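You operate a simulated robot arm through the tools that you are given. There is no shell and no other tool.

Carry out the task below with a simulated robot arm. There is one attempt and no reset: what you move stays moved.

JOB
Swap the white plug for the black plug in the white socket.
Fine: power board switch off first, on again last; the white plug waits on the pine worktop, then goes in the grey holder. Set down upright: white plug. Where these are worked on the way, their far stop is far enough and under half their travel is too little: power board switch.

The check looks at the end state, three seconds after you hand in, the way a careful person would. Anything else that was tipped, shoved, dropped, spilled or broken makes it a failure.

ROBOT AND FRAMES
A 7-joint arm with a two-finger parallel gripper, fixed in place. Base frame: the origin is at the foot of the arm, x ahead of it, y to its left, z up. Lengths are in m, angles in degrees, forces in N, time in s.
With the tool pointing down near the work surface it reaches from about 0.1 to 0.64 m from the base axis. Its first joint turns from -66.0 to 66.0 degrees. Payload 1.57 kg.
The TCP is the grasp point between the finger pads, 0.03 m short of the fingertips. In the tool frame z runs along the fingers and y along their closing line. Largest opening 0.08 m; finger width 0.017, thickness 0.012; the body of the gripper, 0.04 by 0.082 m, starts 0.08 m behind the TCP.
Orientation is that of the tool frame in the base frame, as a unit quaternion [x, y, z, w]. With the fingers straight down and closing along the base's y, the tool's x points along the base's -x, its y along +y and its z along -z.

CONTROLS
- The arm moves only by the tool send_rows. Its argument "motion" is a list of rows, each a list of 7 numbers: the shift along the tool's x, y, z in m, then the turn, a rotation vector about the tool's x, y, z in degrees, then the gripper command, from -1 (fully open) to 1 (shut), values between in proportion. In form: [[x, y, z, wx, wy, wz, gripper], ...]. A call has 1 to 20 rows; each row is the pose to reach, as a shift and turn from the pose commanded when the call began, along the tool's axes at that moment. Rows are played at 5 a second. More than 0.05 m and 8.6 degrees between two rows, or a gripper value outside its range, and nothing of the call is played. A pose out of reach is approached as far as the arm can. The call stops where the force on the tool passes 40 N (or 10 N more than at its start, if that is more) or the arm is blocked; 0.2 s more then pass. Each finger travels about 0.072 m/s and halts on what it meets, pressing with about 30 N; the grip force reading is that of the motor and also rises with nothing between the fingers. The clock runs only during rows and for 0.2 s after the last one: add rows that repeat a pose to give the fingers time. The reply holds the time, the measured pose of the TCP, the force on the tool along the base axes, the opening and the grip force, in the units named above and with some noise, with the torque about the TCP (base axes, N m) and any sound that the robot's microphone picked up, and new pictures: "show" is both (left out), scene, wrist or none.
- Cameras (640 x 400 px; columns grow to the right, rows downward): "scene" is fixed at [0.0278, 0.4423, 1.3873]; the picture's right is [-0.91, -0.42, 0.00], its down [-0.36, 0.79, -0.49] and it looks along [0.21, -0.45, -0.87] (base axes); focal length 214 px, centre (320, 200). "wrist" rides on the gripper at [0.072, -0.007, -0.122] in the tool frame; the picture's right is [0.09, 1.00, 0.00], its down [-0.84, 0.08, -0.54] and it looks along [-0.54, 0.05, 0.84] (tool axes); focal length 238 px, centre (320, 200). There is no depth. A picture from a camera that has moved, and an enlarged one, comes with that camera's place and axes in the base frame and with its lens.
- close_up(camera, box): a new picture of the part [left, top, right, bottom] of that camera's present view, enlarged. It takes no simulated time.
- hand_in(): hands the job in; it is judged then, once.

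Places have to be worked out from the pictures, the camera data and where the tool is seen. Open the gripper and draw the arm clear of the work before you hand the job in, unless the task says otherwise.

The tools are called after ">>>" as name(argument=value, ...) on one line, values as JSON. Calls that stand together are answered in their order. send_rows: Moves the arm, as the interface text tells. Its arguments: {"type":"object","properties":{"motion":{"type":"array"},"show":{"type":"string","enum":["both","scene","wrist","none"]}},"required":["motion"]} The other tools are called the same way: close_up (camera, box) takes an enlarged picture of a part of a camera's view; hand_in () hands the job in.

At the start:

```text
time_s: 0.0
eef_pos: [0.356, 0.1562, 1.2013]
tool_rot: [0.0, 1.0, 0.0, 0.0]
force: [0.7, 1.7, 0.2]
moment: [0.0, -0.01, 0.0]
opening: 0.08
gripper_force: 0.1
```

scene: 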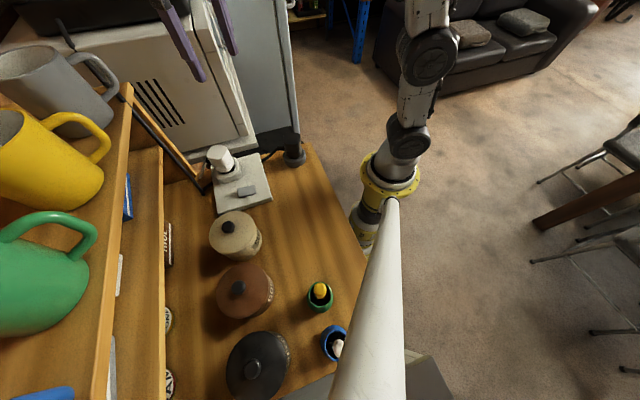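
wrist: 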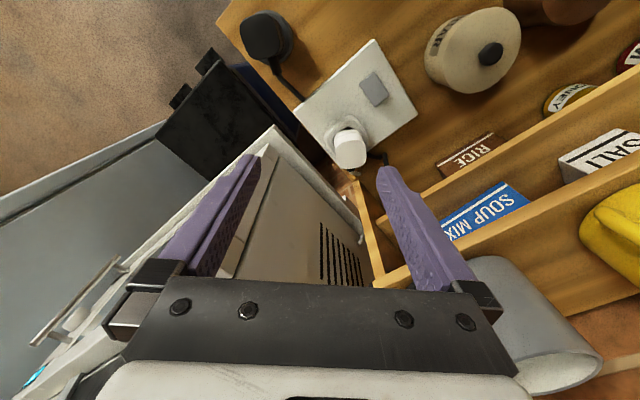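

I'll start by taking enlarged views of both cameras, so I can identify the plugs, the socket, the switch and the holders before moving.

>>> close_up(camera="scene", box=[180, 130, 340, 230])

>>> close_up(camera="scene", box=[200, 220, 392, 340])

>>> close_up(camera="wrist", box=[220, 0, 460, 150])

>>> close_up(camera="scene", box=[220, 280, 412, 400])

```text
4.00 times, centred on (260, 180) of scene
camera zoom: at [0.0278, 0.4423, 1.3873], right [-0.91, -0.42, 0.0], down [-0.36, 0.79, -0.49], along [0.21, -0.45, -0.87], focal length 858 px, centre (560, 280)
```

zoom: 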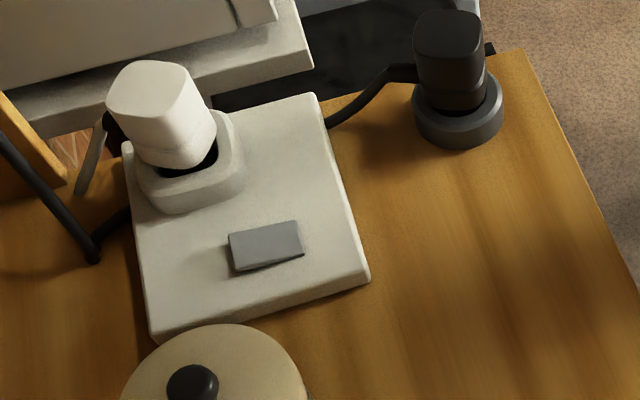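

```text
3.33 times, centred on (296, 280) of scene
camera zoom: at [0.0278, 0.4423, 1.3873], right [-0.91, -0.42, 0.0], down [-0.36, 0.79, -0.49], along [0.21, -0.45, -0.87], focal length 715 px, centre (400, -67)
```

zoom: 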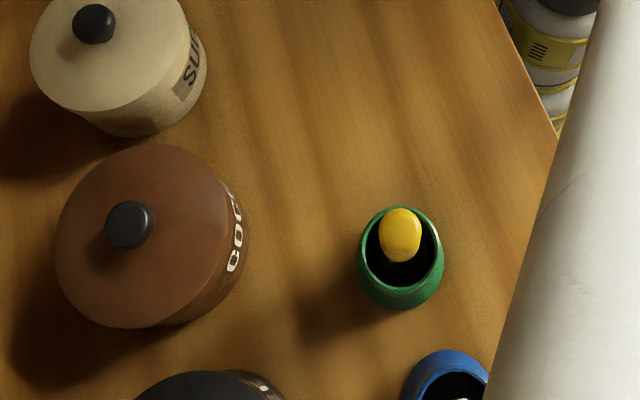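

```text
2.67 times, centred on (340, 75) of wrist
camera zoom: at [0.283, 0.1487, 1.3229], right [-0.09, 1.0, 0.0], down [0.84, 0.08, 0.54], along [0.54, 0.05, -0.84], focal length 636 px, centre (267, 533)
```

zoom: 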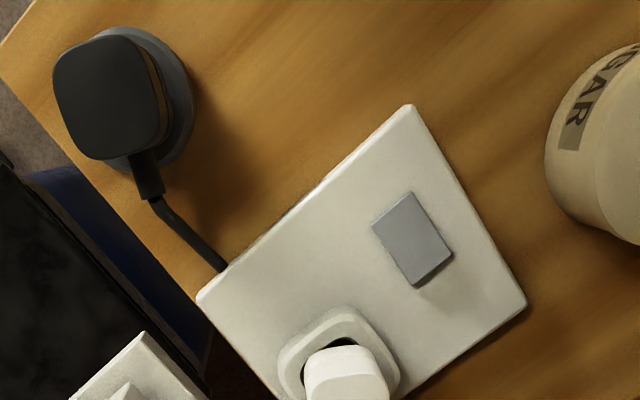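

```text
3.33 times, centred on (316, 340) of scene
camera zoom: at [0.0278, 0.4423, 1.3873], right [-0.91, -0.42, 0.0], down [-0.36, 0.79, -0.49], along [0.21, -0.45, -0.87], focal length 715 px, centre (333, -267)
```

zoom: 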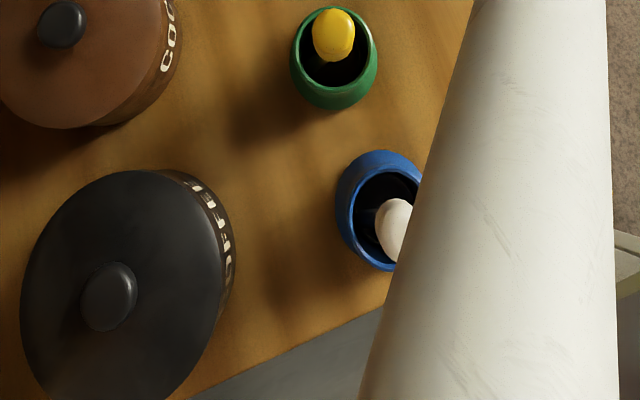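

The power board sits at about (0.33, 0.21) with its top near z≈0.88. The rocker switch is near (0.34, 0.245), and the black plug is in the grey holder near (0.28, 0.075). I'll zoom tighter on the switch and both plugs.

>>> close_up(camera="scene", box=[224, 176, 264, 201])

>>> close_up(camera="wrist", box=[346, 60, 402, 116])

>>> close_up(camera="scene", box=[195, 135, 259, 195])

>>> close_up(camera="scene", box=[264, 125, 328, 175])

>>> close_up(camera="wrist", box=[280, 90, 400, 180])

```text
16.00 times, centred on (244, 188) of scene
camera zoom: at [0.0278, 0.4423, 1.3873], right [-0.91, -0.42, 0.0], down [-0.36, 0.79, -0.49], along [0.21, -0.45, -0.87], focal length 3432 px, centre (1536, 384)
```

zoom: 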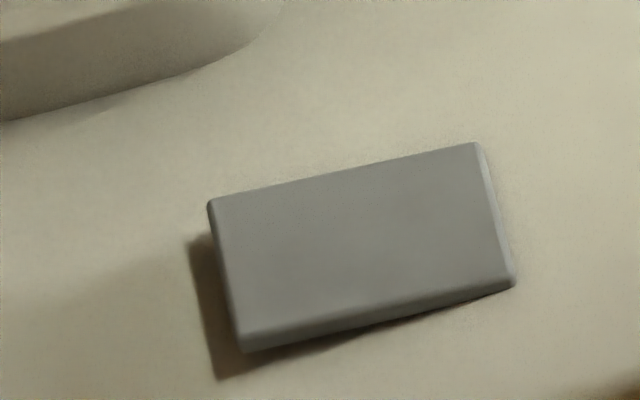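

```text
7.14 times, centred on (374, 88) of wrist
camera zoom: at [0.283, 0.1487, 1.3229], right [-0.09, 1.0, 0.0], down [0.84, 0.08, 0.54], along [0.54, 0.05, -0.84], focal length 1702 px, centre (-66, 1000)
```

zoom: 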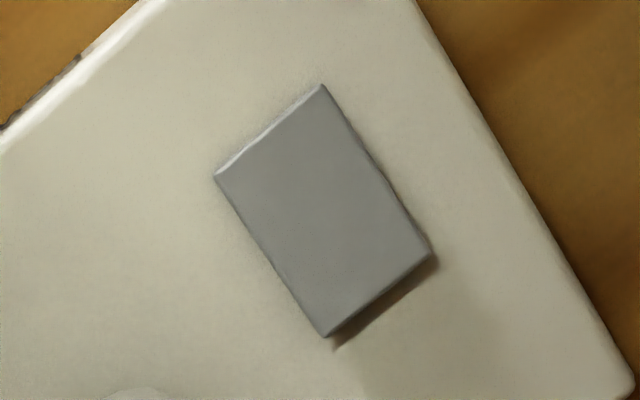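

```text
6.67 times, centred on (227, 165) of scene
camera zoom: at [0.0278, 0.4423, 1.3873], right [-0.91, -0.42, 0.0], down [-0.36, 0.79, -0.49], along [0.21, -0.45, -0.87], focal length 1430 px, centre (940, 433)
```

zoom: 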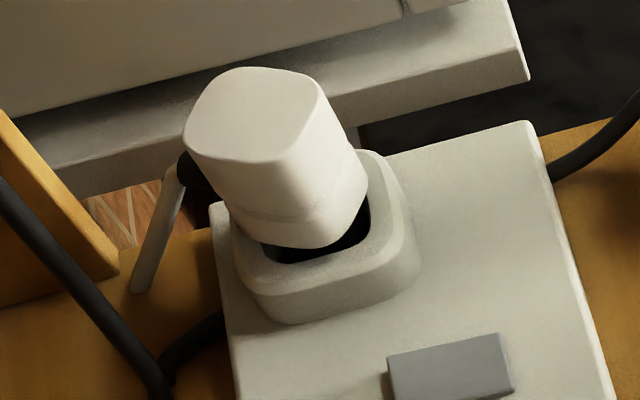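

```text
8.00 times, centred on (296, 150) of scene
camera zoom: at [0.0278, 0.4423, 1.3873], right [-0.91, -0.42, 0.0], down [-0.36, 0.79, -0.49], along [0.21, -0.45, -0.87], focal length 1716 px, centre (512, 600)
```

zoom: 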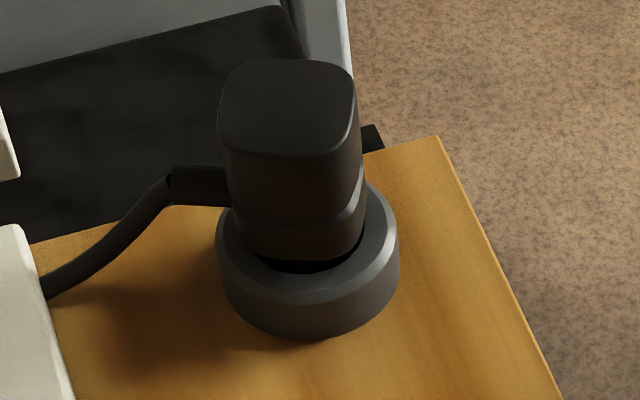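

```text
4.44 times, centred on (340, 135) of wrist
camera zoom: at [0.283, 0.1487, 1.3229], right [-0.09, 1.0, 0.0], down [0.84, 0.08, 0.54], along [0.54, 0.05, -0.84], focal length 1059 px, centre (231, 489)
```

zoom: 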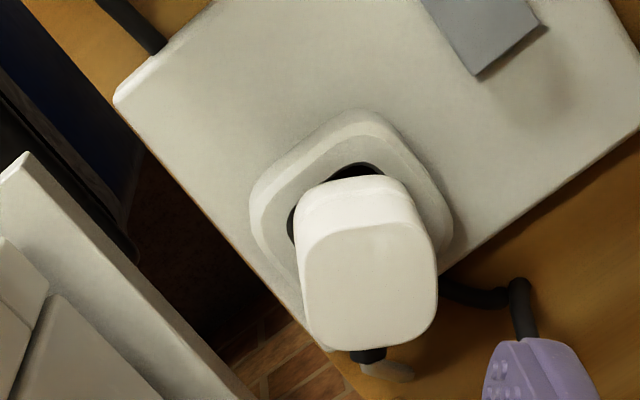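

The switch's shelf-side end is raised, so its near end is pressed in (the "on" state). I'll pull the arm back and lower it a little to look at the board from directly above.

>>> send_rows(motion=[[0.03, 0, 0.02, 0, 0, 0, -1], [0.06, 0, 0.05, 0, 0, 0, -1], [0.09, 0, 0.08, 0, 0, 0, -1], [0.106, 0, 0.1, 0, 0, 0, -1], [0.106, 0, 0.1, 0, 0, 0, -1]])

```text
time_s: 1.2
eef_pos: [0.2513, 0.1562, 1.1048]
tool_rot: [-0.001, 1.0, -0.001, -0.001]
force: [-0.1, 0.0, 0.1]
moment: [0.03, -0.03, 0.01]
opening: 0.0797
gripper_force: 0.0
camera wrist: at [0.1792, 0.149, 1.2251], right [-0.09, 1.0, 0.0], down [0.84, 0.08, 0.54], along [0.54, 0.05, -0.84], focal length 238 px, centre (320, 200)
```

scene: 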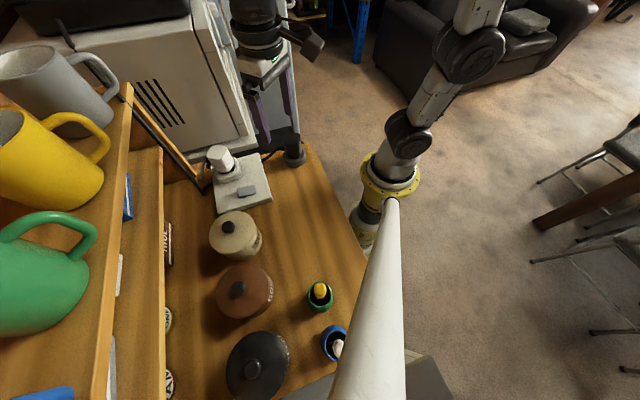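
wrist: 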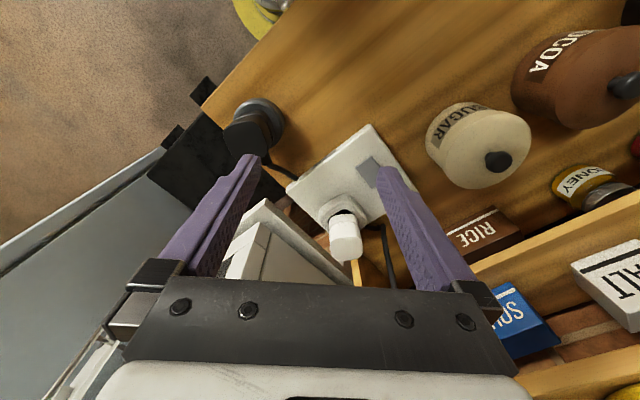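

The board, switch and plugs are visible between the fingers. I'll zoom in to measure their positions and headings.

>>> close_up(camera="wrist", box=[270, 115, 420, 275])

>>> close_up(camera="wrist", box=[200, 80, 310, 190])

```text
2.50 times, centred on (345, 195) of wrist
camera zoom: at [0.1792, 0.149, 1.2251], right [-0.09, 1.0, 0.0], down [0.84, 0.08, 0.54], along [0.54, 0.05, -0.84], focal length 596 px, centre (258, 212)
```

zoom: 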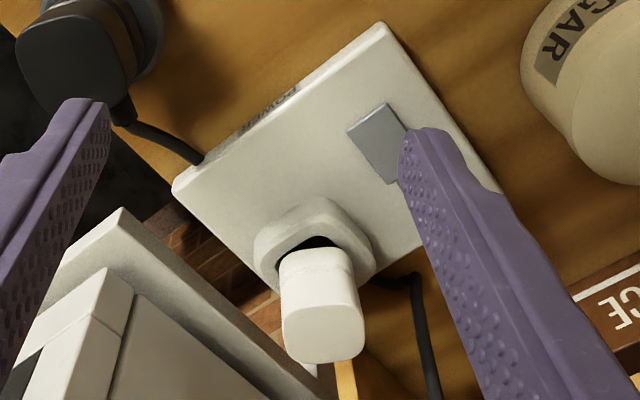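

```text
3.64 times, centred on (255, 135) of wrist
camera zoom: at [0.1792, 0.149, 1.2251], right [-0.09, 1.0, 0.0], down [0.84, 0.08, 0.54], along [0.54, 0.05, -0.84], focal length 867 px, centre (556, 436)
```

zoom: 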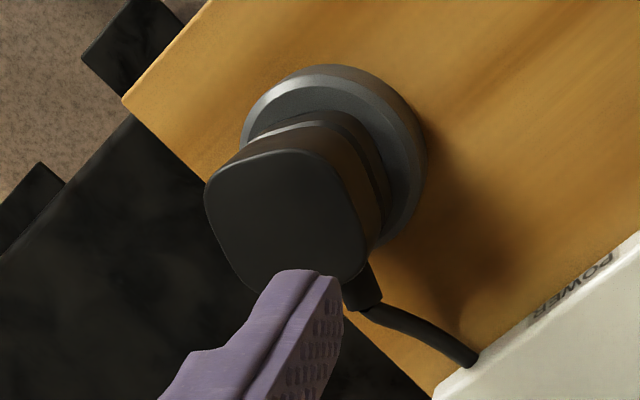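

The white plug's top is at about (0.424, 0.209, 0.971), and its cable leaves toward +x at a heading of roughly 15°. The raised end of the rocker is at about (0.35, 0.256). I'll close the fingers, turn 45° to line up with the board, and hover over that end.

>>> send_rows(motion=[[-0.014, 0.014, 0.012, 0, 0, -7, 1], [-0.028, 0.028, 0.024, 0, 0, -14, 1], [-0.042, 0.042, 0.036, 0, 0, -21, 1], [-0.056, 0.056, 0.048, 0, 0, -28, 1], [-0.07, 0.07, 0.06, 0, 0, -35, 1], [-0.084, 0.084, 0.072, 0, 0, -42, 1], [-0.0987, 0.0998, 0.085, 0, 0, -45, 1], [-0.0987, 0.0998, 0.085, 0, 0, -45, 1]])

```text
time_s: 3.0
eef_pos: [0.3502, 0.2584, 1.0175]
tool_rot: [-0.384, 0.923, 0.0, 0.001]
force: [0.0, 0.0, 0.2]
moment: [0.02, 0.01, -0.01]
opening: 0.0
gripper_force: 21.6
camera wrist: at [0.3039, 0.2013, 1.1375], right [-0.77, 0.64, 0.0], down [0.54, 0.65, 0.54], along [0.35, 0.42, -0.84], focal length 238 px, centre (320, 200)
```

scene: 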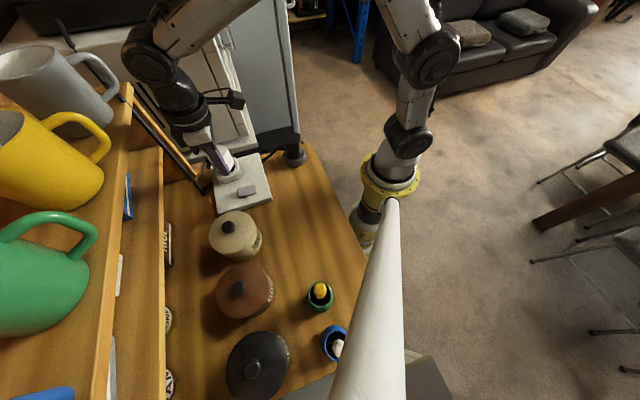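
wrist: 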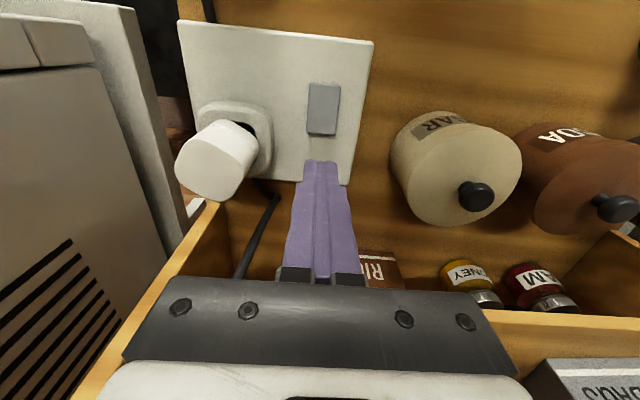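

The closed fingertips are lined up with the rocker's long axis, about 10 cm above it. I'll shift 4 mm toward its centre and descend to just above the raised end.

>>> send_rows(motion=[[0.004, 0, 0.02, 0, 0, 0, 1], [0.004, 0, 0.04, 0, 0, 0, 1], [0.004, 0, 0.06, 0, 0, 0, 1], [0.004, 0, 0.077, 0, 0, 0, 1], [0.004, 0, 0.077, 0, 0, 0, 1]])

>>> close_up(camera="wrist", box=[260, 90, 380, 190])

>>> close_up(camera="scene", box=[200, 140, 280, 210])

```text
time_s: 4.2
eef_pos: [0.3465, 0.2524, 0.9384]
tool_rot: [-0.382, 0.924, -0.001, 0.0]
force: [1.0, -0.8, -1.1]
moment: [-0.04, 0.01, -0.02]
opening: 0.0
gripper_force: 21.2
camera wrist: at [0.2993, 0.1963, 1.0606], right [-0.77, 0.64, 0.0], down [0.54, 0.65, 0.54], along [0.35, 0.42, -0.84], focal length 238 px, centre (320, 200)
```

scene: 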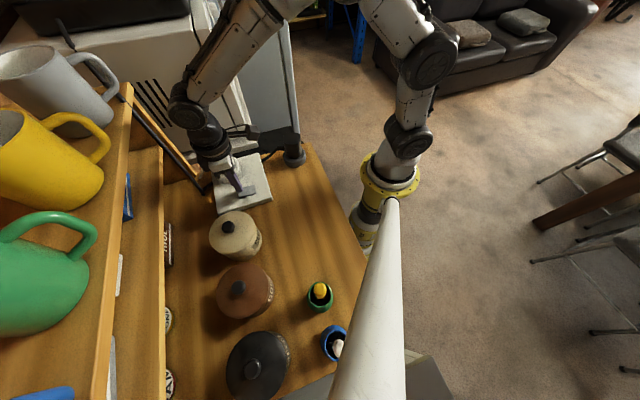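
wrist: 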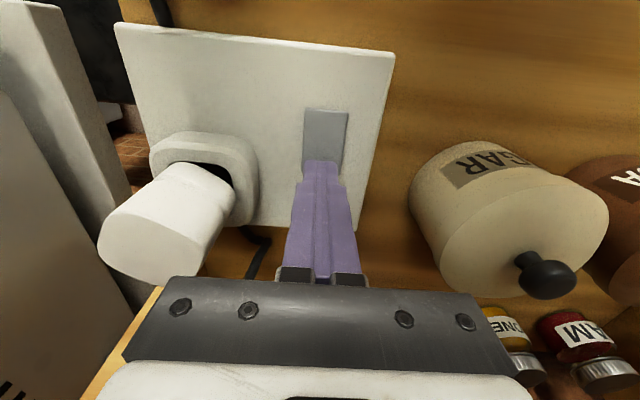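

```text
4.00 times, centred on (320, 140) of wrist
camera zoom: at [0.2993, 0.1963, 1.0606], right [-0.77, 0.64, 0.0], down [0.54, 0.65, 0.54], along [0.35, 0.42, -0.84], focal length 953 px, centre (320, 440)
```

zoom: 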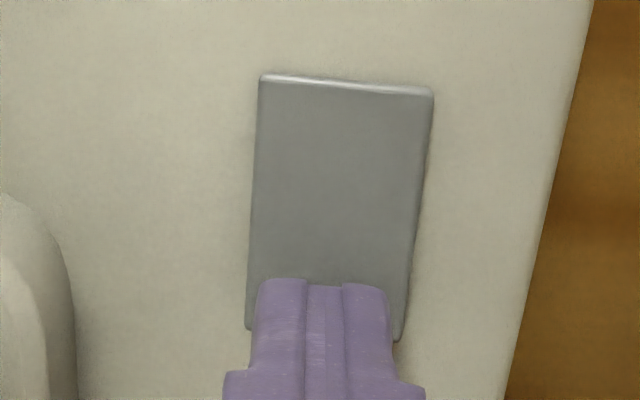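

```text
5.71 times, centred on (240, 175) of scene
camera zoom: at [0.0278, 0.4423, 1.3873], right [-0.91, -0.42, 0.0], down [-0.36, 0.79, -0.49], along [0.21, -0.45, -0.87], focal length 1226 px, centre (777, 343)
```

zoom: 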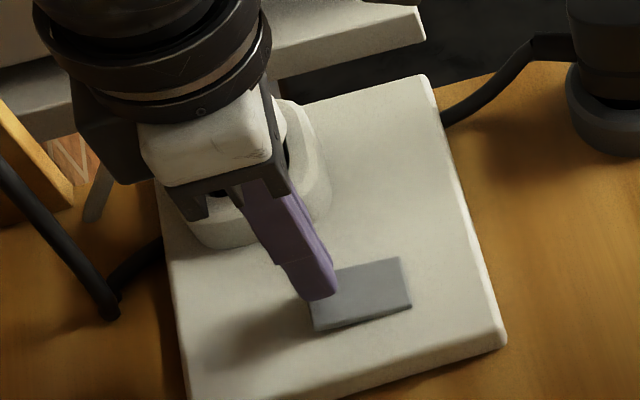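

The fingertips are about 1–2 cm above the raised end, roughly 1 cm in from its edge. I'll press down in small steps and watch the force.

>>> send_rows(motion=[[0, 0, 0.004, 0, 0, 0, 1], [0, 0, 0.008, 0, 0, 0, 1], [0, 0, 0.011, 0, 0, 0, 1], [0, 0, 0.014, 0, 0, 0, 1], [0, 0, 0.014, 0, 0, 0, 1]], show="none")

>>> close_up(camera="wrist", box=[260, 90, 380, 190])

```text
time_s: 5.4
eef_pos: [0.3448, 0.2521, 0.9272]
tool_rot: [-0.383, 0.924, 0.0, 0.001]
force: [-4.0, -1.5, 12.3]
moment: [-0.09, 0.18, 0.04]
opening: 0.0002
gripper_force: 21.4
```

```text
4.00 times, centred on (320, 140) of wrist
camera zoom: at [0.2985, 0.1968, 1.048], right [-0.77, 0.64, 0.0], down [0.54, 0.65, 0.54], along [0.35, 0.42, -0.84], focal length 953 px, centre (320, 440)
```

zoom: 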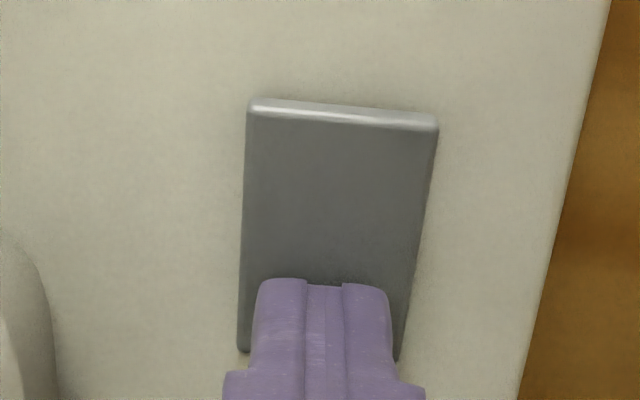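

Contact is at about 12 N and the rocker has begun to tip: its face has darkened and the near end is rising. I'll keep pressing in small steps to reach the far stop.

>>> send_rows(motion=[[0, 0, 0.002, 0, 0, 0, 1], [0, 0, 0.004, 0, 0, 0, 1], [0, 0, 0.006, 0, 0, 0, 1], [0, 0, 0.008, 0, 0, 0, 1]], show="none")

>>> close_up(camera="wrist", box=[260, 90, 380, 190])

```text
time_s: 6.0
eef_pos: [0.3472, 0.2543, 0.9281]
tool_rot: [-0.383, 0.924, 0.001, 0.005]
force: [-0.4, -0.4, 1.9]
moment: [-0.02, 0.01, -0.01]
opening: 0.0
gripper_force: 21.8
stopped in row 3: the force on the tool passed its limit at 43 N (the readings are from after the stop); the commanded pose is now the measured one
```

```text
4.00 times, centred on (320, 140) of wrist
camera zoom: at [0.2993, 0.1975, 1.0473], right [-0.77, 0.64, 0.0], down [0.53, 0.64, 0.55], along [0.35, 0.42, -0.84], focal length 953 px, centre (320, 440)
```

zoom: 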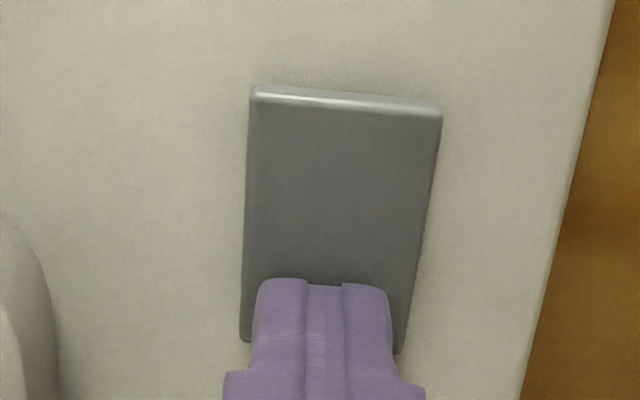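

The press hit a hard stop at 43 N, which should be the rocker's far stop. I'll lift off and check which end is raised.

>>> send_rows(motion=[[0, 0, -0.02, 0, 0, 0, 1], [0.0, 0, -0.05, 0, 0, 0, 1], [0.02, 0, -0.08, 0, 0, 0, 1], [0.02, 0, -0.08, 0, 0, 0, 1]])

>>> close_up(camera="scene", box=[224, 176, 264, 201])

>>> close_up(camera="wrist", box=[260, 70, 380, 170])

```text
time_s: 7.0
eef_pos: [0.3301, 0.2375, 1.009]
tool_rot: [-0.384, 0.923, 0.0, 0.004]
force: [0.3, -0.3, 0.0]
moment: [-0.02, -0.01, 0.0]
opening: 0.0001
gripper_force: 21.5
camera wrist: at [0.2831, 0.1806, 1.1291], right [-0.77, 0.64, 0.0], down [0.53, 0.64, 0.55], along [0.35, 0.42, -0.84], focal length 238 px, centre (320, 200)
```

scene: 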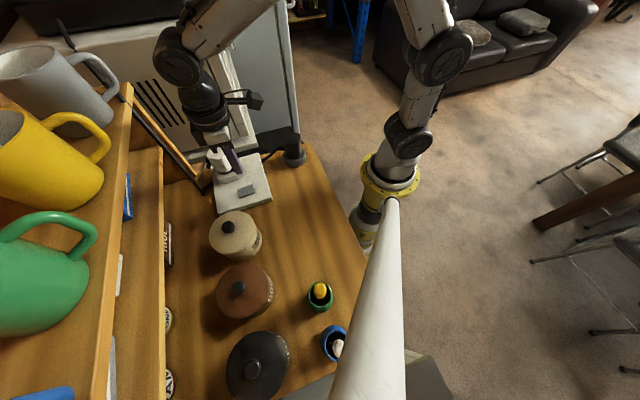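
wrist: 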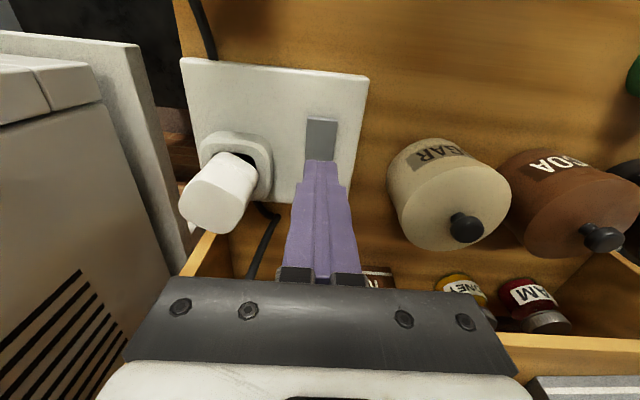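

```text
16.00 times, centred on (244, 188) of scene
camera zoom: at [0.0278, 0.4423, 1.3873], right [-0.91, -0.42, 0.0], down [-0.36, 0.79, -0.49], along [0.21, -0.45, -0.87], focal length 3432 px, centre (1536, 384)
```

zoom: 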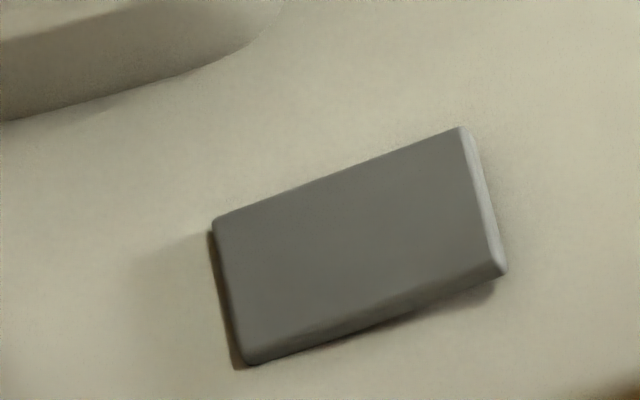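

```text
4.00 times, centred on (320, 120) of wrist
camera zoom: at [0.2831, 0.1806, 1.1291], right [-0.77, 0.64, 0.0], down [0.53, 0.64, 0.55], along [0.35, 0.42, -0.84], focal length 953 px, centre (320, 520)
```

zoom: 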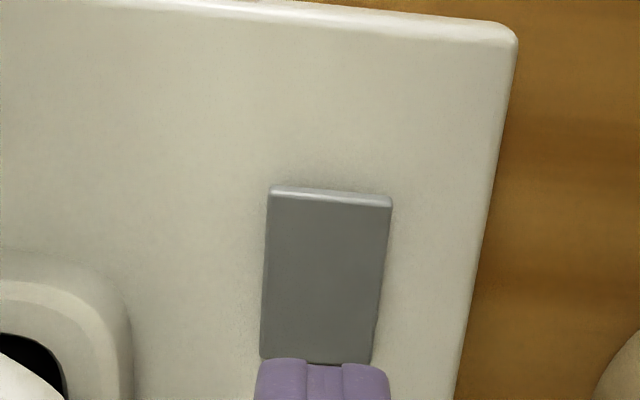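

The rocker has flipped: the shelf-side end is now down and the near end is up, so the board is off. Next I'll rise, open the fingers, turn to the plug's heading of about 15° and hover over the white plug.

>>> send_rows(motion=[[0, 0, -0.03, 0, 0, 0, 1], [0, 0, -0.06, 0, 0, 0, -1], [-0.01, -0.02, -0.06, -0.01, 0.1, 7, -1], [-0.02, -0.04, -0.06, -0.02, 0.2, 14, -1], [-0.033, -0.063, -0.06, -0.04, 0.33, 22, -1], [-0.046, -0.0868, -0.06, -0.06, 0.45, 30, -1], [-0.046, -0.0868, -0.06, -0.06, 0.45, 30, -1]])

>>> close_up(camera="wrist", box=[240, 100, 400, 240])

```text
time_s: 8.6
eef_pos: [0.4274, 0.2111, 1.0685]
tool_rot: [-0.13, 0.991, 0.001, 0.0]
force: [-0.5, 0.7, -0.5]
moment: [-0.01, 0.02, 0.01]
opening: 0.0801
gripper_force: 0.0
camera wrist: at [0.3582, 0.1851, 1.1897], right [-0.35, 0.94, 0.0], down [0.79, 0.29, 0.54], along [0.51, 0.19, -0.84], focal length 238 px, centre (320, 200)
```

scene: 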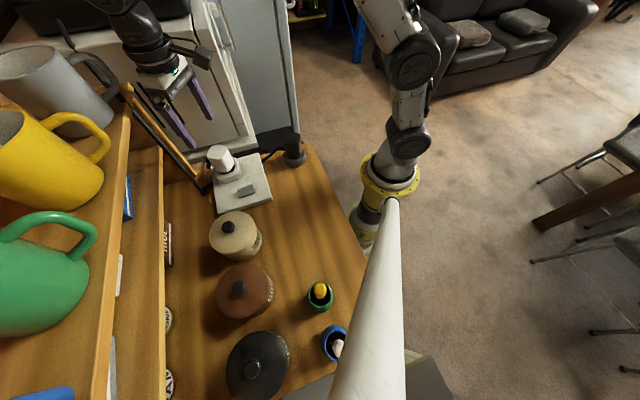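
wrist: 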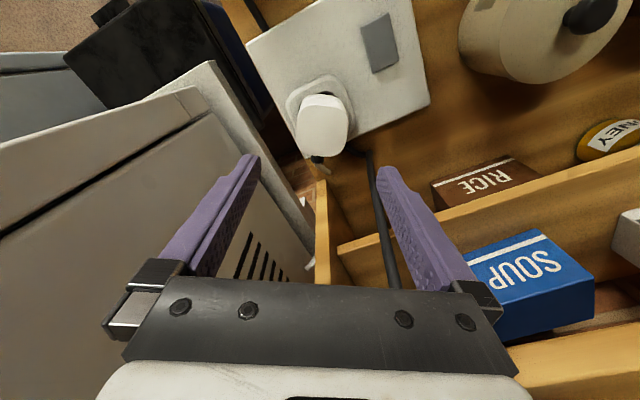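

```text
2.86 times, centred on (320, 170) of wrist
camera zoom: at [0.3582, 0.1851, 1.1897], right [-0.35, 0.94, 0.0], down [0.79, 0.29, 0.54], along [0.51, 0.19, -0.84], focal length 681 px, centre (320, 286)
```

zoom: 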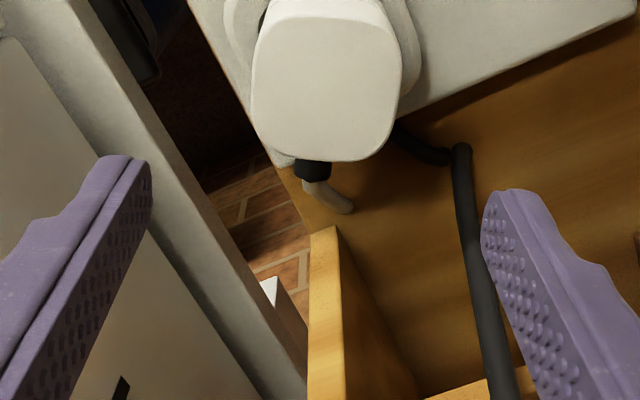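

The white plug's top is centred near (0.416, 0.208, 0.979), about 1 cm nearer the base than the tool axis. I'll correct that and go down partway so the fingertips just straddle the top of the plug.

>>> send_rows(motion=[[0.01, 0, 0.02, 0, 0, 0, -1], [0.01, 0, 0.04, 0, 0, 0, -1], [0.01, 0, 0.06, 0, 0, 0, -1], [0.01, 0, 0.075, 0, 0, 0, -1], [0.01, 0, 0.075, 0, 0, 0, -1]])

>>> close_up(camera="wrist", box=[220, 80, 420, 230])

>>> close_up(camera="scene", box=[180, 120, 276, 195])

```text
time_s: 9.8
eef_pos: [0.4174, 0.2082, 0.9915]
tool_rot: [-0.13, 0.991, 0.001, 0.001]
force: [0.2, 0.1, -0.2]
moment: [-0.01, 0.03, 0.0]
opening: 0.08
gripper_force: 0.2
camera wrist: at [0.3493, 0.1822, 1.1121], right [-0.35, 0.94, 0.0], down [0.79, 0.29, 0.54], along [0.51, 0.19, -0.84], focal length 238 px, centre (320, 200)
```

scene: 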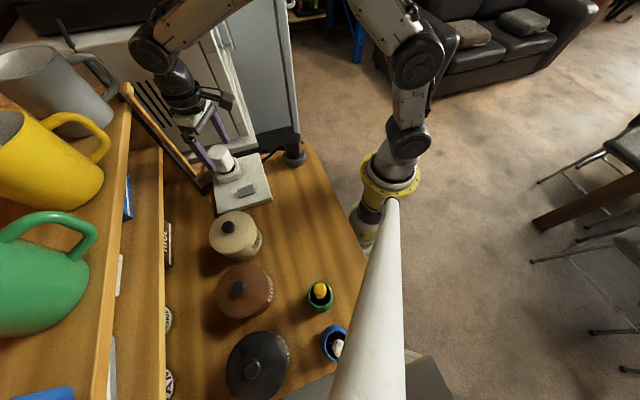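
wrist: 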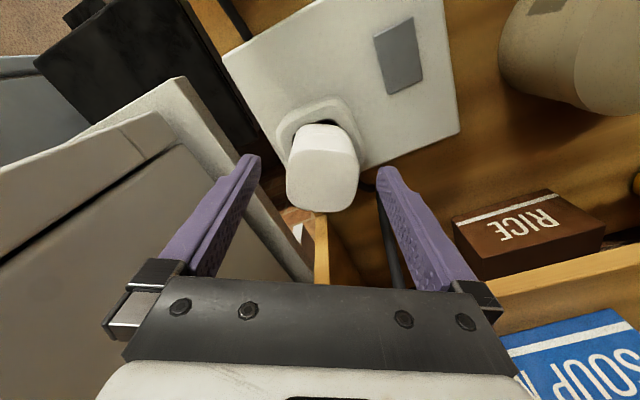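

```text
2.67 times, centred on (320, 155) of wrist
camera zoom: at [0.3493, 0.1822, 1.1121], right [-0.35, 0.94, 0.0], down [0.79, 0.29, 0.54], along [0.51, 0.19, -0.84], focal length 636 px, centre (320, 320)
```

zoom: 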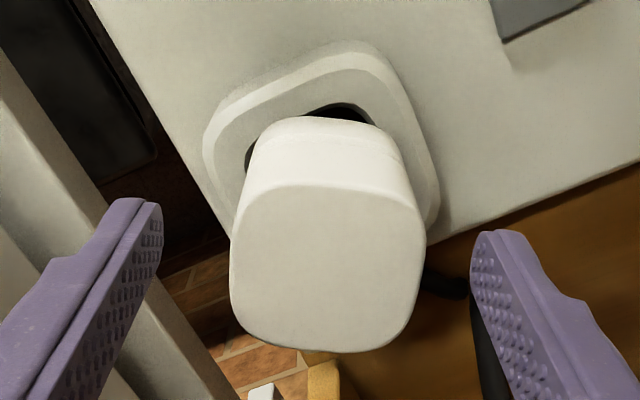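

```text
5.33 times, centred on (228, 158) of scene
camera zoom: at [0.0278, 0.4423, 1.3873], right [-0.91, -0.42, 0.0], down [-0.36, 0.79, -0.49], along [0.21, -0.45, -0.87], focal length 1144 px, centre (811, 427)
```

zoom: 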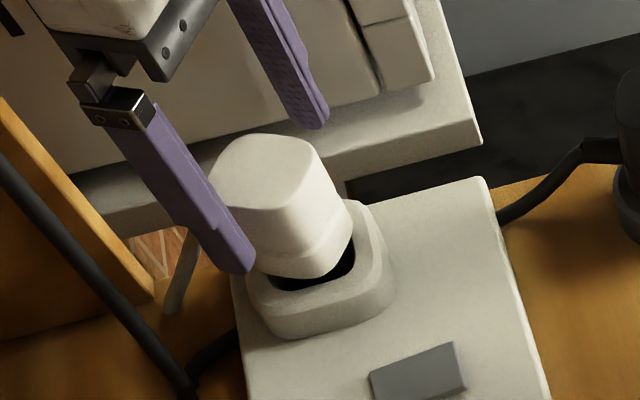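

The tool is centred over the plug to within about 2 mm, and the plug is roughly 46 mm across. I'll lower the fingers to just above the socket rim, still open.

>>> send_rows(motion=[[0.001, 0, 0.012, 0, 0, -0.7, -1], [0.001, 0, 0.024, 0, 0, -1.5, -1], [0.001, 0, 0.032, 0, 0, -1.5, -1], [0.001, 0, 0.038, 0, 0, -1.5, -1], [0.001, 0, 0.038, 0, 0, -1.5, -1]])

>>> close_up(camera="scene", box=[180, 120, 276, 195])

```text
time_s: 11.0
eef_pos: [0.4152, 0.207, 0.9551]
tool_rot: [-0.144, 0.99, 0.0, 0.0]
force: [0.1, -0.3, -0.6]
moment: [0.01, 0.02, 0.0]
opening: 0.0798
gripper_force: 0.1
camera wrist: at [0.3477, 0.1803, 1.0752], right [-0.37, 0.93, 0.0], down [0.78, 0.31, 0.54], along [0.5, 0.2, -0.84], focal length 238 px, centre (320, 200)
```

scene: 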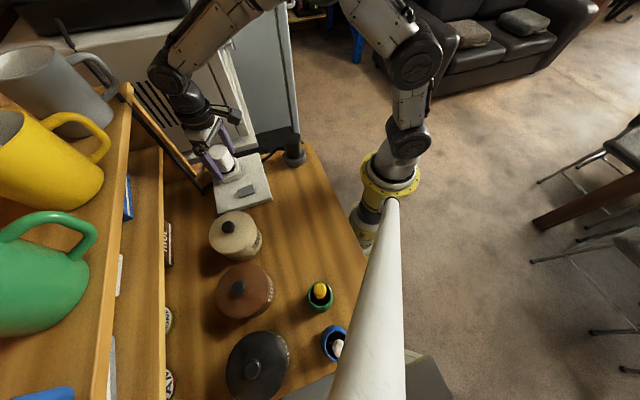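
wrist: 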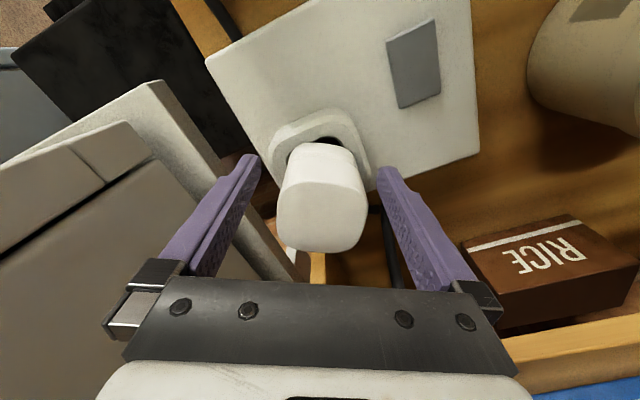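

```text
5.33 times, centred on (228, 158) of scene
camera zoom: at [0.0278, 0.4423, 1.3873], right [-0.91, -0.42, 0.0], down [-0.36, 0.79, -0.49], along [0.21, -0.45, -0.87], focal length 1144 px, centre (811, 427)
```

zoom: 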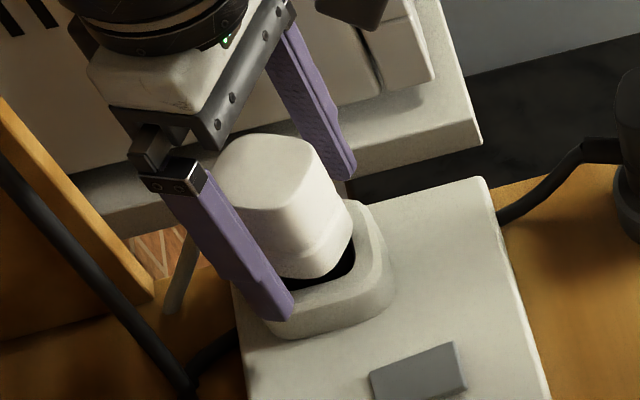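

The fingers straddle the plug just above the socket rim, with no contact force. I'll close on the plug.

>>> send_rows(motion=[[0, 0, 0, 0, 0, 0, 0.3], [0, 0, 0, 0, 0, 0, 1], [0, 0, 0, 0, 0, 0, 1], [0, 0, 0, 0, 0, 0, 1], [0, 0, 0, 0, 0, 0, 1]])

>>> close_up(camera="wrist", box=[220, 80, 420, 260])

```text
time_s: 12.2
eef_pos: [0.4164, 0.2083, 0.9541]
tool_rot: [-0.144, 0.99, 0.002, 0.001]
force: [-0.4, 3.6, 1.4]
moment: [0.12, 0.06, 0.0]
opening: 0.0459
gripper_force: 30.4
camera wrist: at [0.3477, 0.1804, 1.0755], right [-0.37, 0.93, 0.0], down [0.78, 0.31, 0.54], along [0.5, 0.2, -0.84], focal length 238 px, centre (320, 200)
```

scene: 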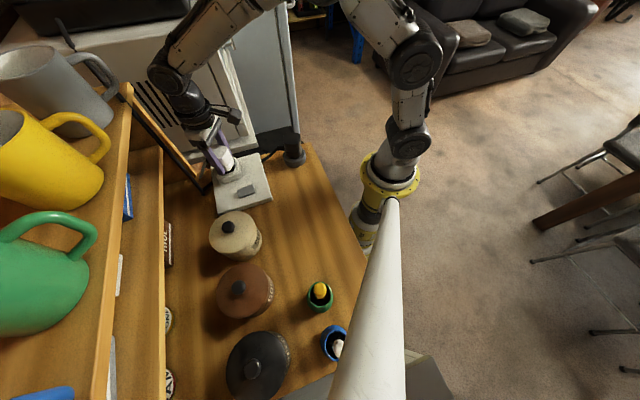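
wrist: 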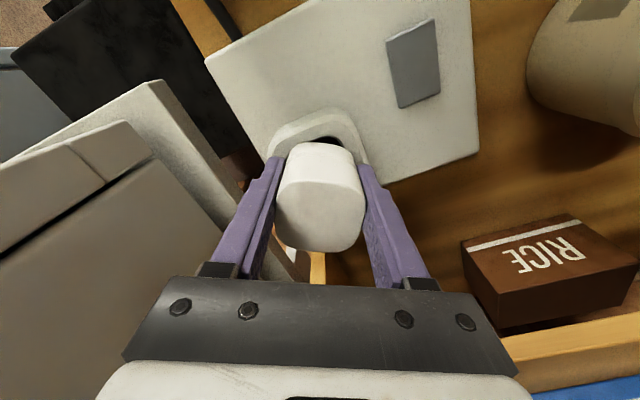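

```text
2.22 times, centred on (320, 170) of wrist
camera zoom: at [0.3477, 0.1804, 1.0755], right [-0.37, 0.93, 0.0], down [0.78, 0.31, 0.54], along [0.5, 0.2, -0.84], focal length 530 px, centre (320, 267)
```

zoom: 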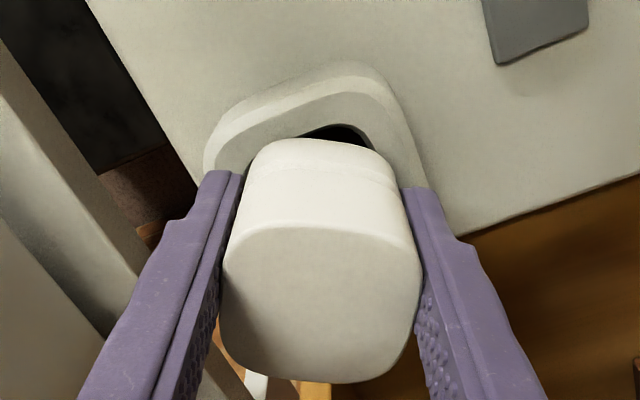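

I have a firm grip: 45.9 mm opening, 30 N, and almost no torque. I'll pull the plug straight up in small steps.

>>> send_rows(motion=[[0, 0, -0.006, 0, 0, 0, 1], [0, 0, -0.012, 0, 0, 0, 1], [0, 0, -0.02, 0, 0, 0, 1], [0, 0, -0.03, 0, 0, 0, 1], [0, 0, -0.04, 0, 0, 0, 1], [0, 0, -0.05, 0, 0, 0, 1], [0, 0, -0.06, 0, 0, 0, 1], [0, 0, -0.06, 0, 0, 0, 1]])

>>> close_up(camera="scene", box=[170, 90, 290, 200])

>>> close_up(camera="wrist", box=[220, 80, 420, 260])

```text
time_s: 14.0
eef_pos: [0.4134, 0.2086, 1.0142]
tool_rot: [-0.145, 0.989, 0.001, -0.001]
force: [-0.4, 0.6, -1.1]
moment: [0.02, 0.01, 0.04]
opening: 0.0459
gripper_force: 30.0
camera wrist: at [0.3463, 0.1807, 1.1347], right [-0.37, 0.93, 0.0], down [0.78, 0.31, 0.54], along [0.5, 0.2, -0.84], focal length 238 px, centre (320, 200)
```

scene: 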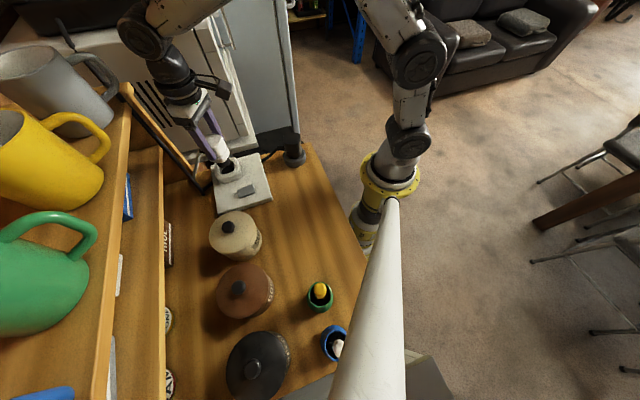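
wrist: 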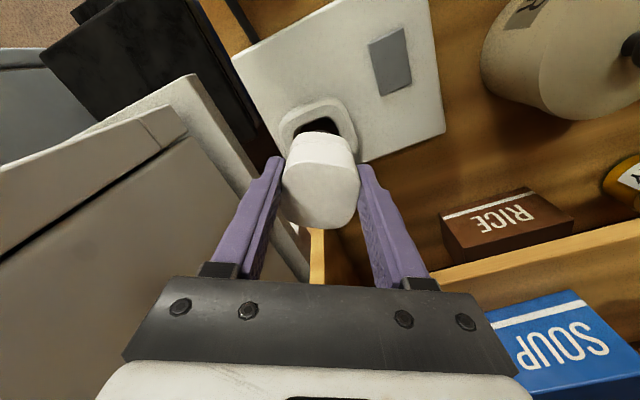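

```text
3.64 times, centred on (230, 145) of scene
camera zoom: at [0.0278, 0.4423, 1.3873], right [-0.91, -0.42, 0.0], down [-0.36, 0.79, -0.49], along [0.21, -0.45, -0.87], focal length 780 px, centre (647, 400)
```

zoom: 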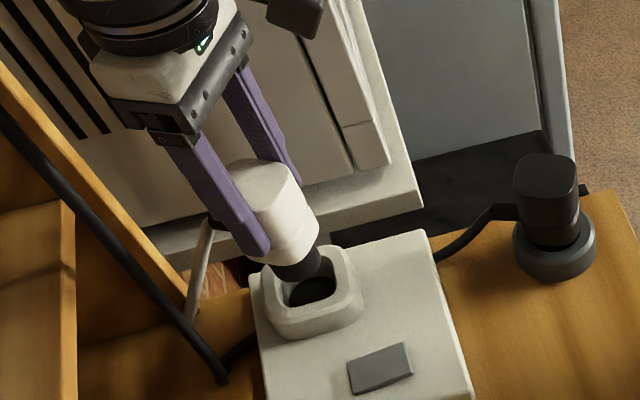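

```text
2.22 times, centred on (320, 170) of wrist
camera zoom: at [0.3463, 0.1807, 1.1347], right [-0.37, 0.93, 0.0], down [0.78, 0.31, 0.54], along [0.5, 0.2, -0.84], focal length 530 px, centre (320, 267)
```

zoom: 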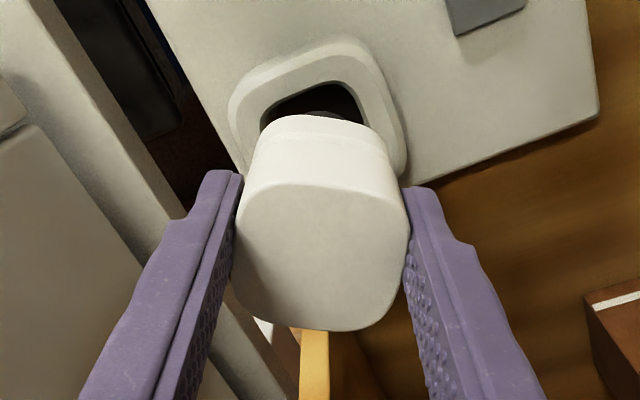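

The plug is coming out cleanly, showing a dark round neck under the white body. I'll raise it further until it is fully clear and check its lower end.

>>> send_rows(motion=[[0, 0, -0.015, 0, 0, 0, 1], [0, 0, -0.03, 0, 0, 0, 1], [0, 0, -0.045, 0, 0, 0, 1], [0, 0, -0.06, 0, 0, 0, 1], [0, 0, -0.06, 0, 0, 0, 1]])

>>> close_up(camera="scene", box=[170, 70, 290, 200])

>>> close_up(camera="wrist", box=[240, 60, 400, 200])

```text
time_s: 15.2
eef_pos: [0.4162, 0.2079, 1.0744]
tool_rot: [-0.143, 0.99, 0.001, 0.0]
force: [0.4, 0.2, -1.1]
moment: [-0.04, 0.01, -0.04]
opening: 0.0459
gripper_force: 30.4
camera wrist: at [0.3487, 0.1799, 1.195], right [-0.37, 0.93, 0.0], down [0.78, 0.31, 0.54], along [0.5, 0.2, -0.84], focal length 238 px, centre (320, 200)
```

scene: 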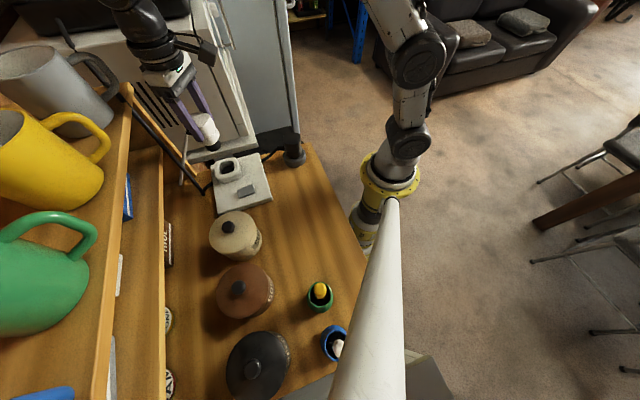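
wrist: 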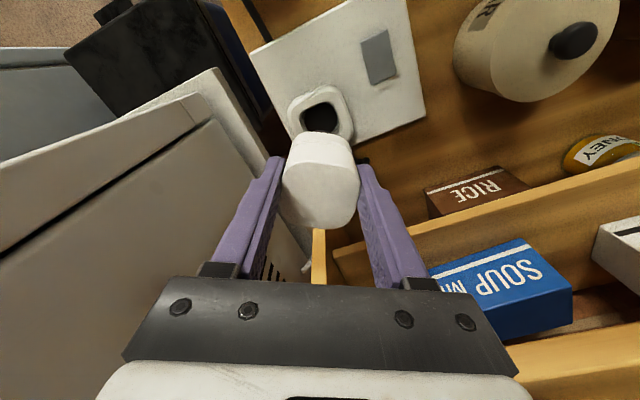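

```text
3.08 times, centred on (230, 135) of scene
camera zoom: at [0.0278, 0.4423, 1.3873], right [-0.91, -0.42, 0.0], down [-0.36, 0.79, -0.49], along [0.21, -0.45, -0.87], focal length 660 px, centre (597, 400)
```

zoom: 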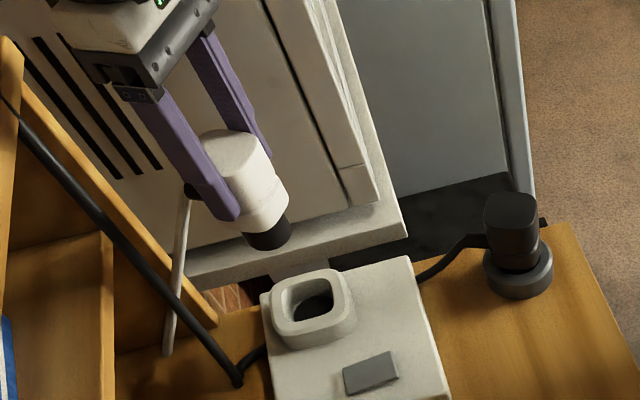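

```text
2.86 times, centred on (320, 130) of wrist
camera zoom: at [0.3487, 0.1799, 1.195], right [-0.37, 0.93, 0.0], down [0.78, 0.31, 0.54], along [0.5, 0.2, -0.84], focal length 681 px, centre (320, 400)
```

zoom: 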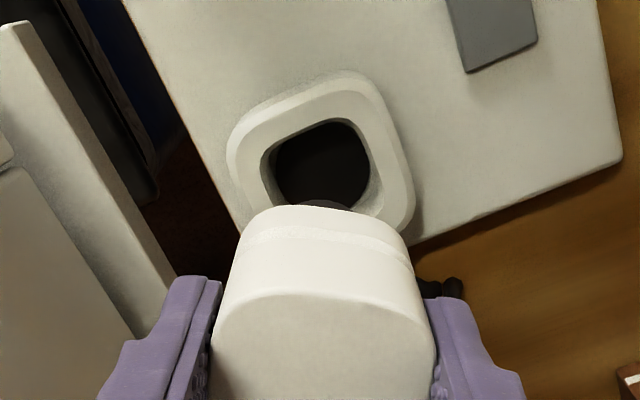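

The plug is fully out, and the socket well is centred near (0.416, 0.207). A short cord hangs from the plug, so I'll carry it a little higher over the board to the open pine between the board and the near table edge, around (0.19, 0.18).

>>> send_rows(motion=[[0.0, 0, -0.02, 0, 0, 0, 1], [0.01, 0.002, -0.04, 0, 0, 0, 1], [0.035, 0.006, -0.05, 0, 0, 0, 1], [0.065, 0.011, -0.05, 0, 0, 0, 1], [0.095, 0.016, -0.05, 0, 0, 0, 1], [0.125, 0.021, -0.05, 0, 0, 0, 1], [0.155, 0.026, -0.05, 0, 0, 0, 1], [0.185, 0.031, -0.05, 0, 0, 0, 1], [0.21, 0.035, -0.05, 0, 0, 0, 1], [0.2247, 0.0373, -0.05, 0, 0, 0, 1], [0.2247, 0.0373, -0.05, 0, 0, 0, 1]])

>>> close_up(camera="scene", box=[190, 90, 350, 220])

```text
time_s: 17.6
eef_pos: [0.1888, 0.178, 1.1227]
tool_rot: [-0.143, 0.99, 0.0, 0.0]
force: [0.0, 0.1, -1.5]
moment: [0.01, 0.01, 0.01]
opening: 0.0458
gripper_force: 29.5
camera wrist: at [0.1204, 0.1519, 1.2432], right [-0.37, 0.93, 0.0], down [0.78, 0.31, 0.54], along [0.5, 0.2, -0.84], focal length 238 px, centre (320, 200)
```

scene: 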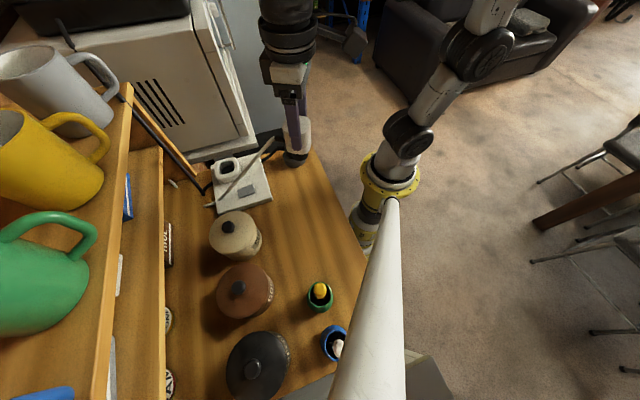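
wrist: 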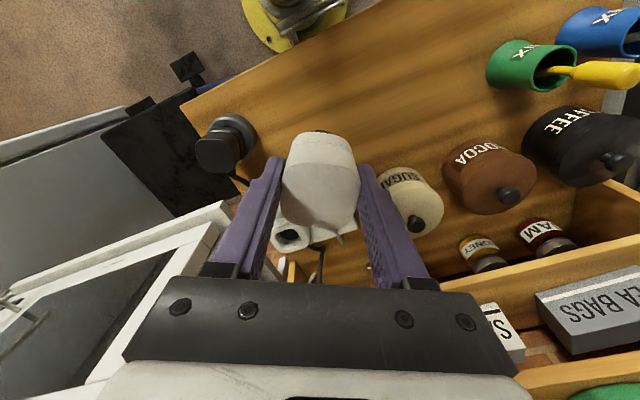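

```text
3.08 times, centred on (270, 155) of scene
camera zoom: at [0.0278, 0.4423, 1.3873], right [-0.91, -0.42, 0.0], down [-0.36, 0.79, -0.49], along [0.21, -0.45, -0.87], focal length 660 px, centre (474, 338)
```

zoom: 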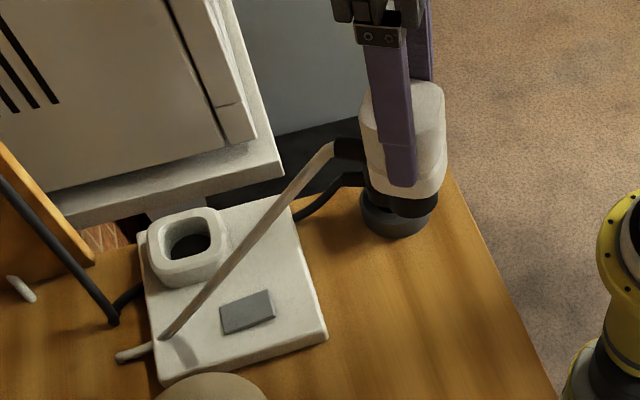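

The plug is over the free pine and its cord now trails across the board. I'll look closely at the cord and at the stray white piece near the shelf.

>>> close_up(camera="scene", box=[155, 150, 275, 225])

>>> close_up(camera="wrist", box=[200, 180, 400, 300])

```text
5.33 times, centred on (215, 188) of scene
camera zoom: at [0.0278, 0.4423, 1.3873], right [-0.91, -0.42, 0.0], down [-0.36, 0.79, -0.49], along [0.21, -0.45, -0.87], focal length 1144 px, centre (880, 267)
```

zoom: 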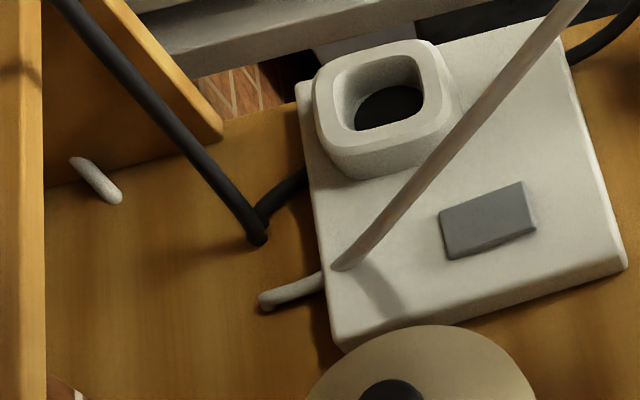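

```text
3.20 times, centred on (300, 240) of wrist
camera zoom: at [0.1204, 0.1519, 1.2432], right [-0.37, 0.93, 0.0], down [0.78, 0.31, 0.54], along [0.5, 0.2, -0.84], focal length 763 px, centre (384, 72)
```

zoom: 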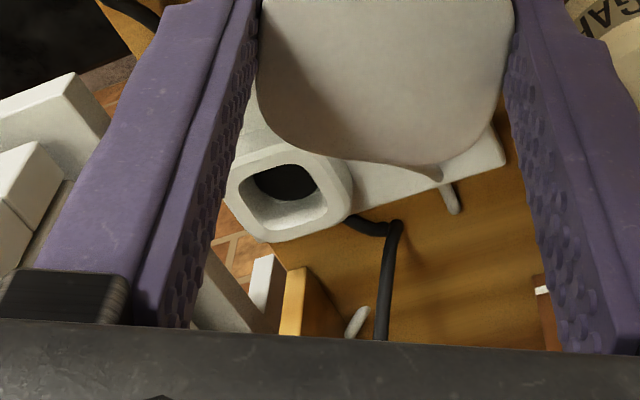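

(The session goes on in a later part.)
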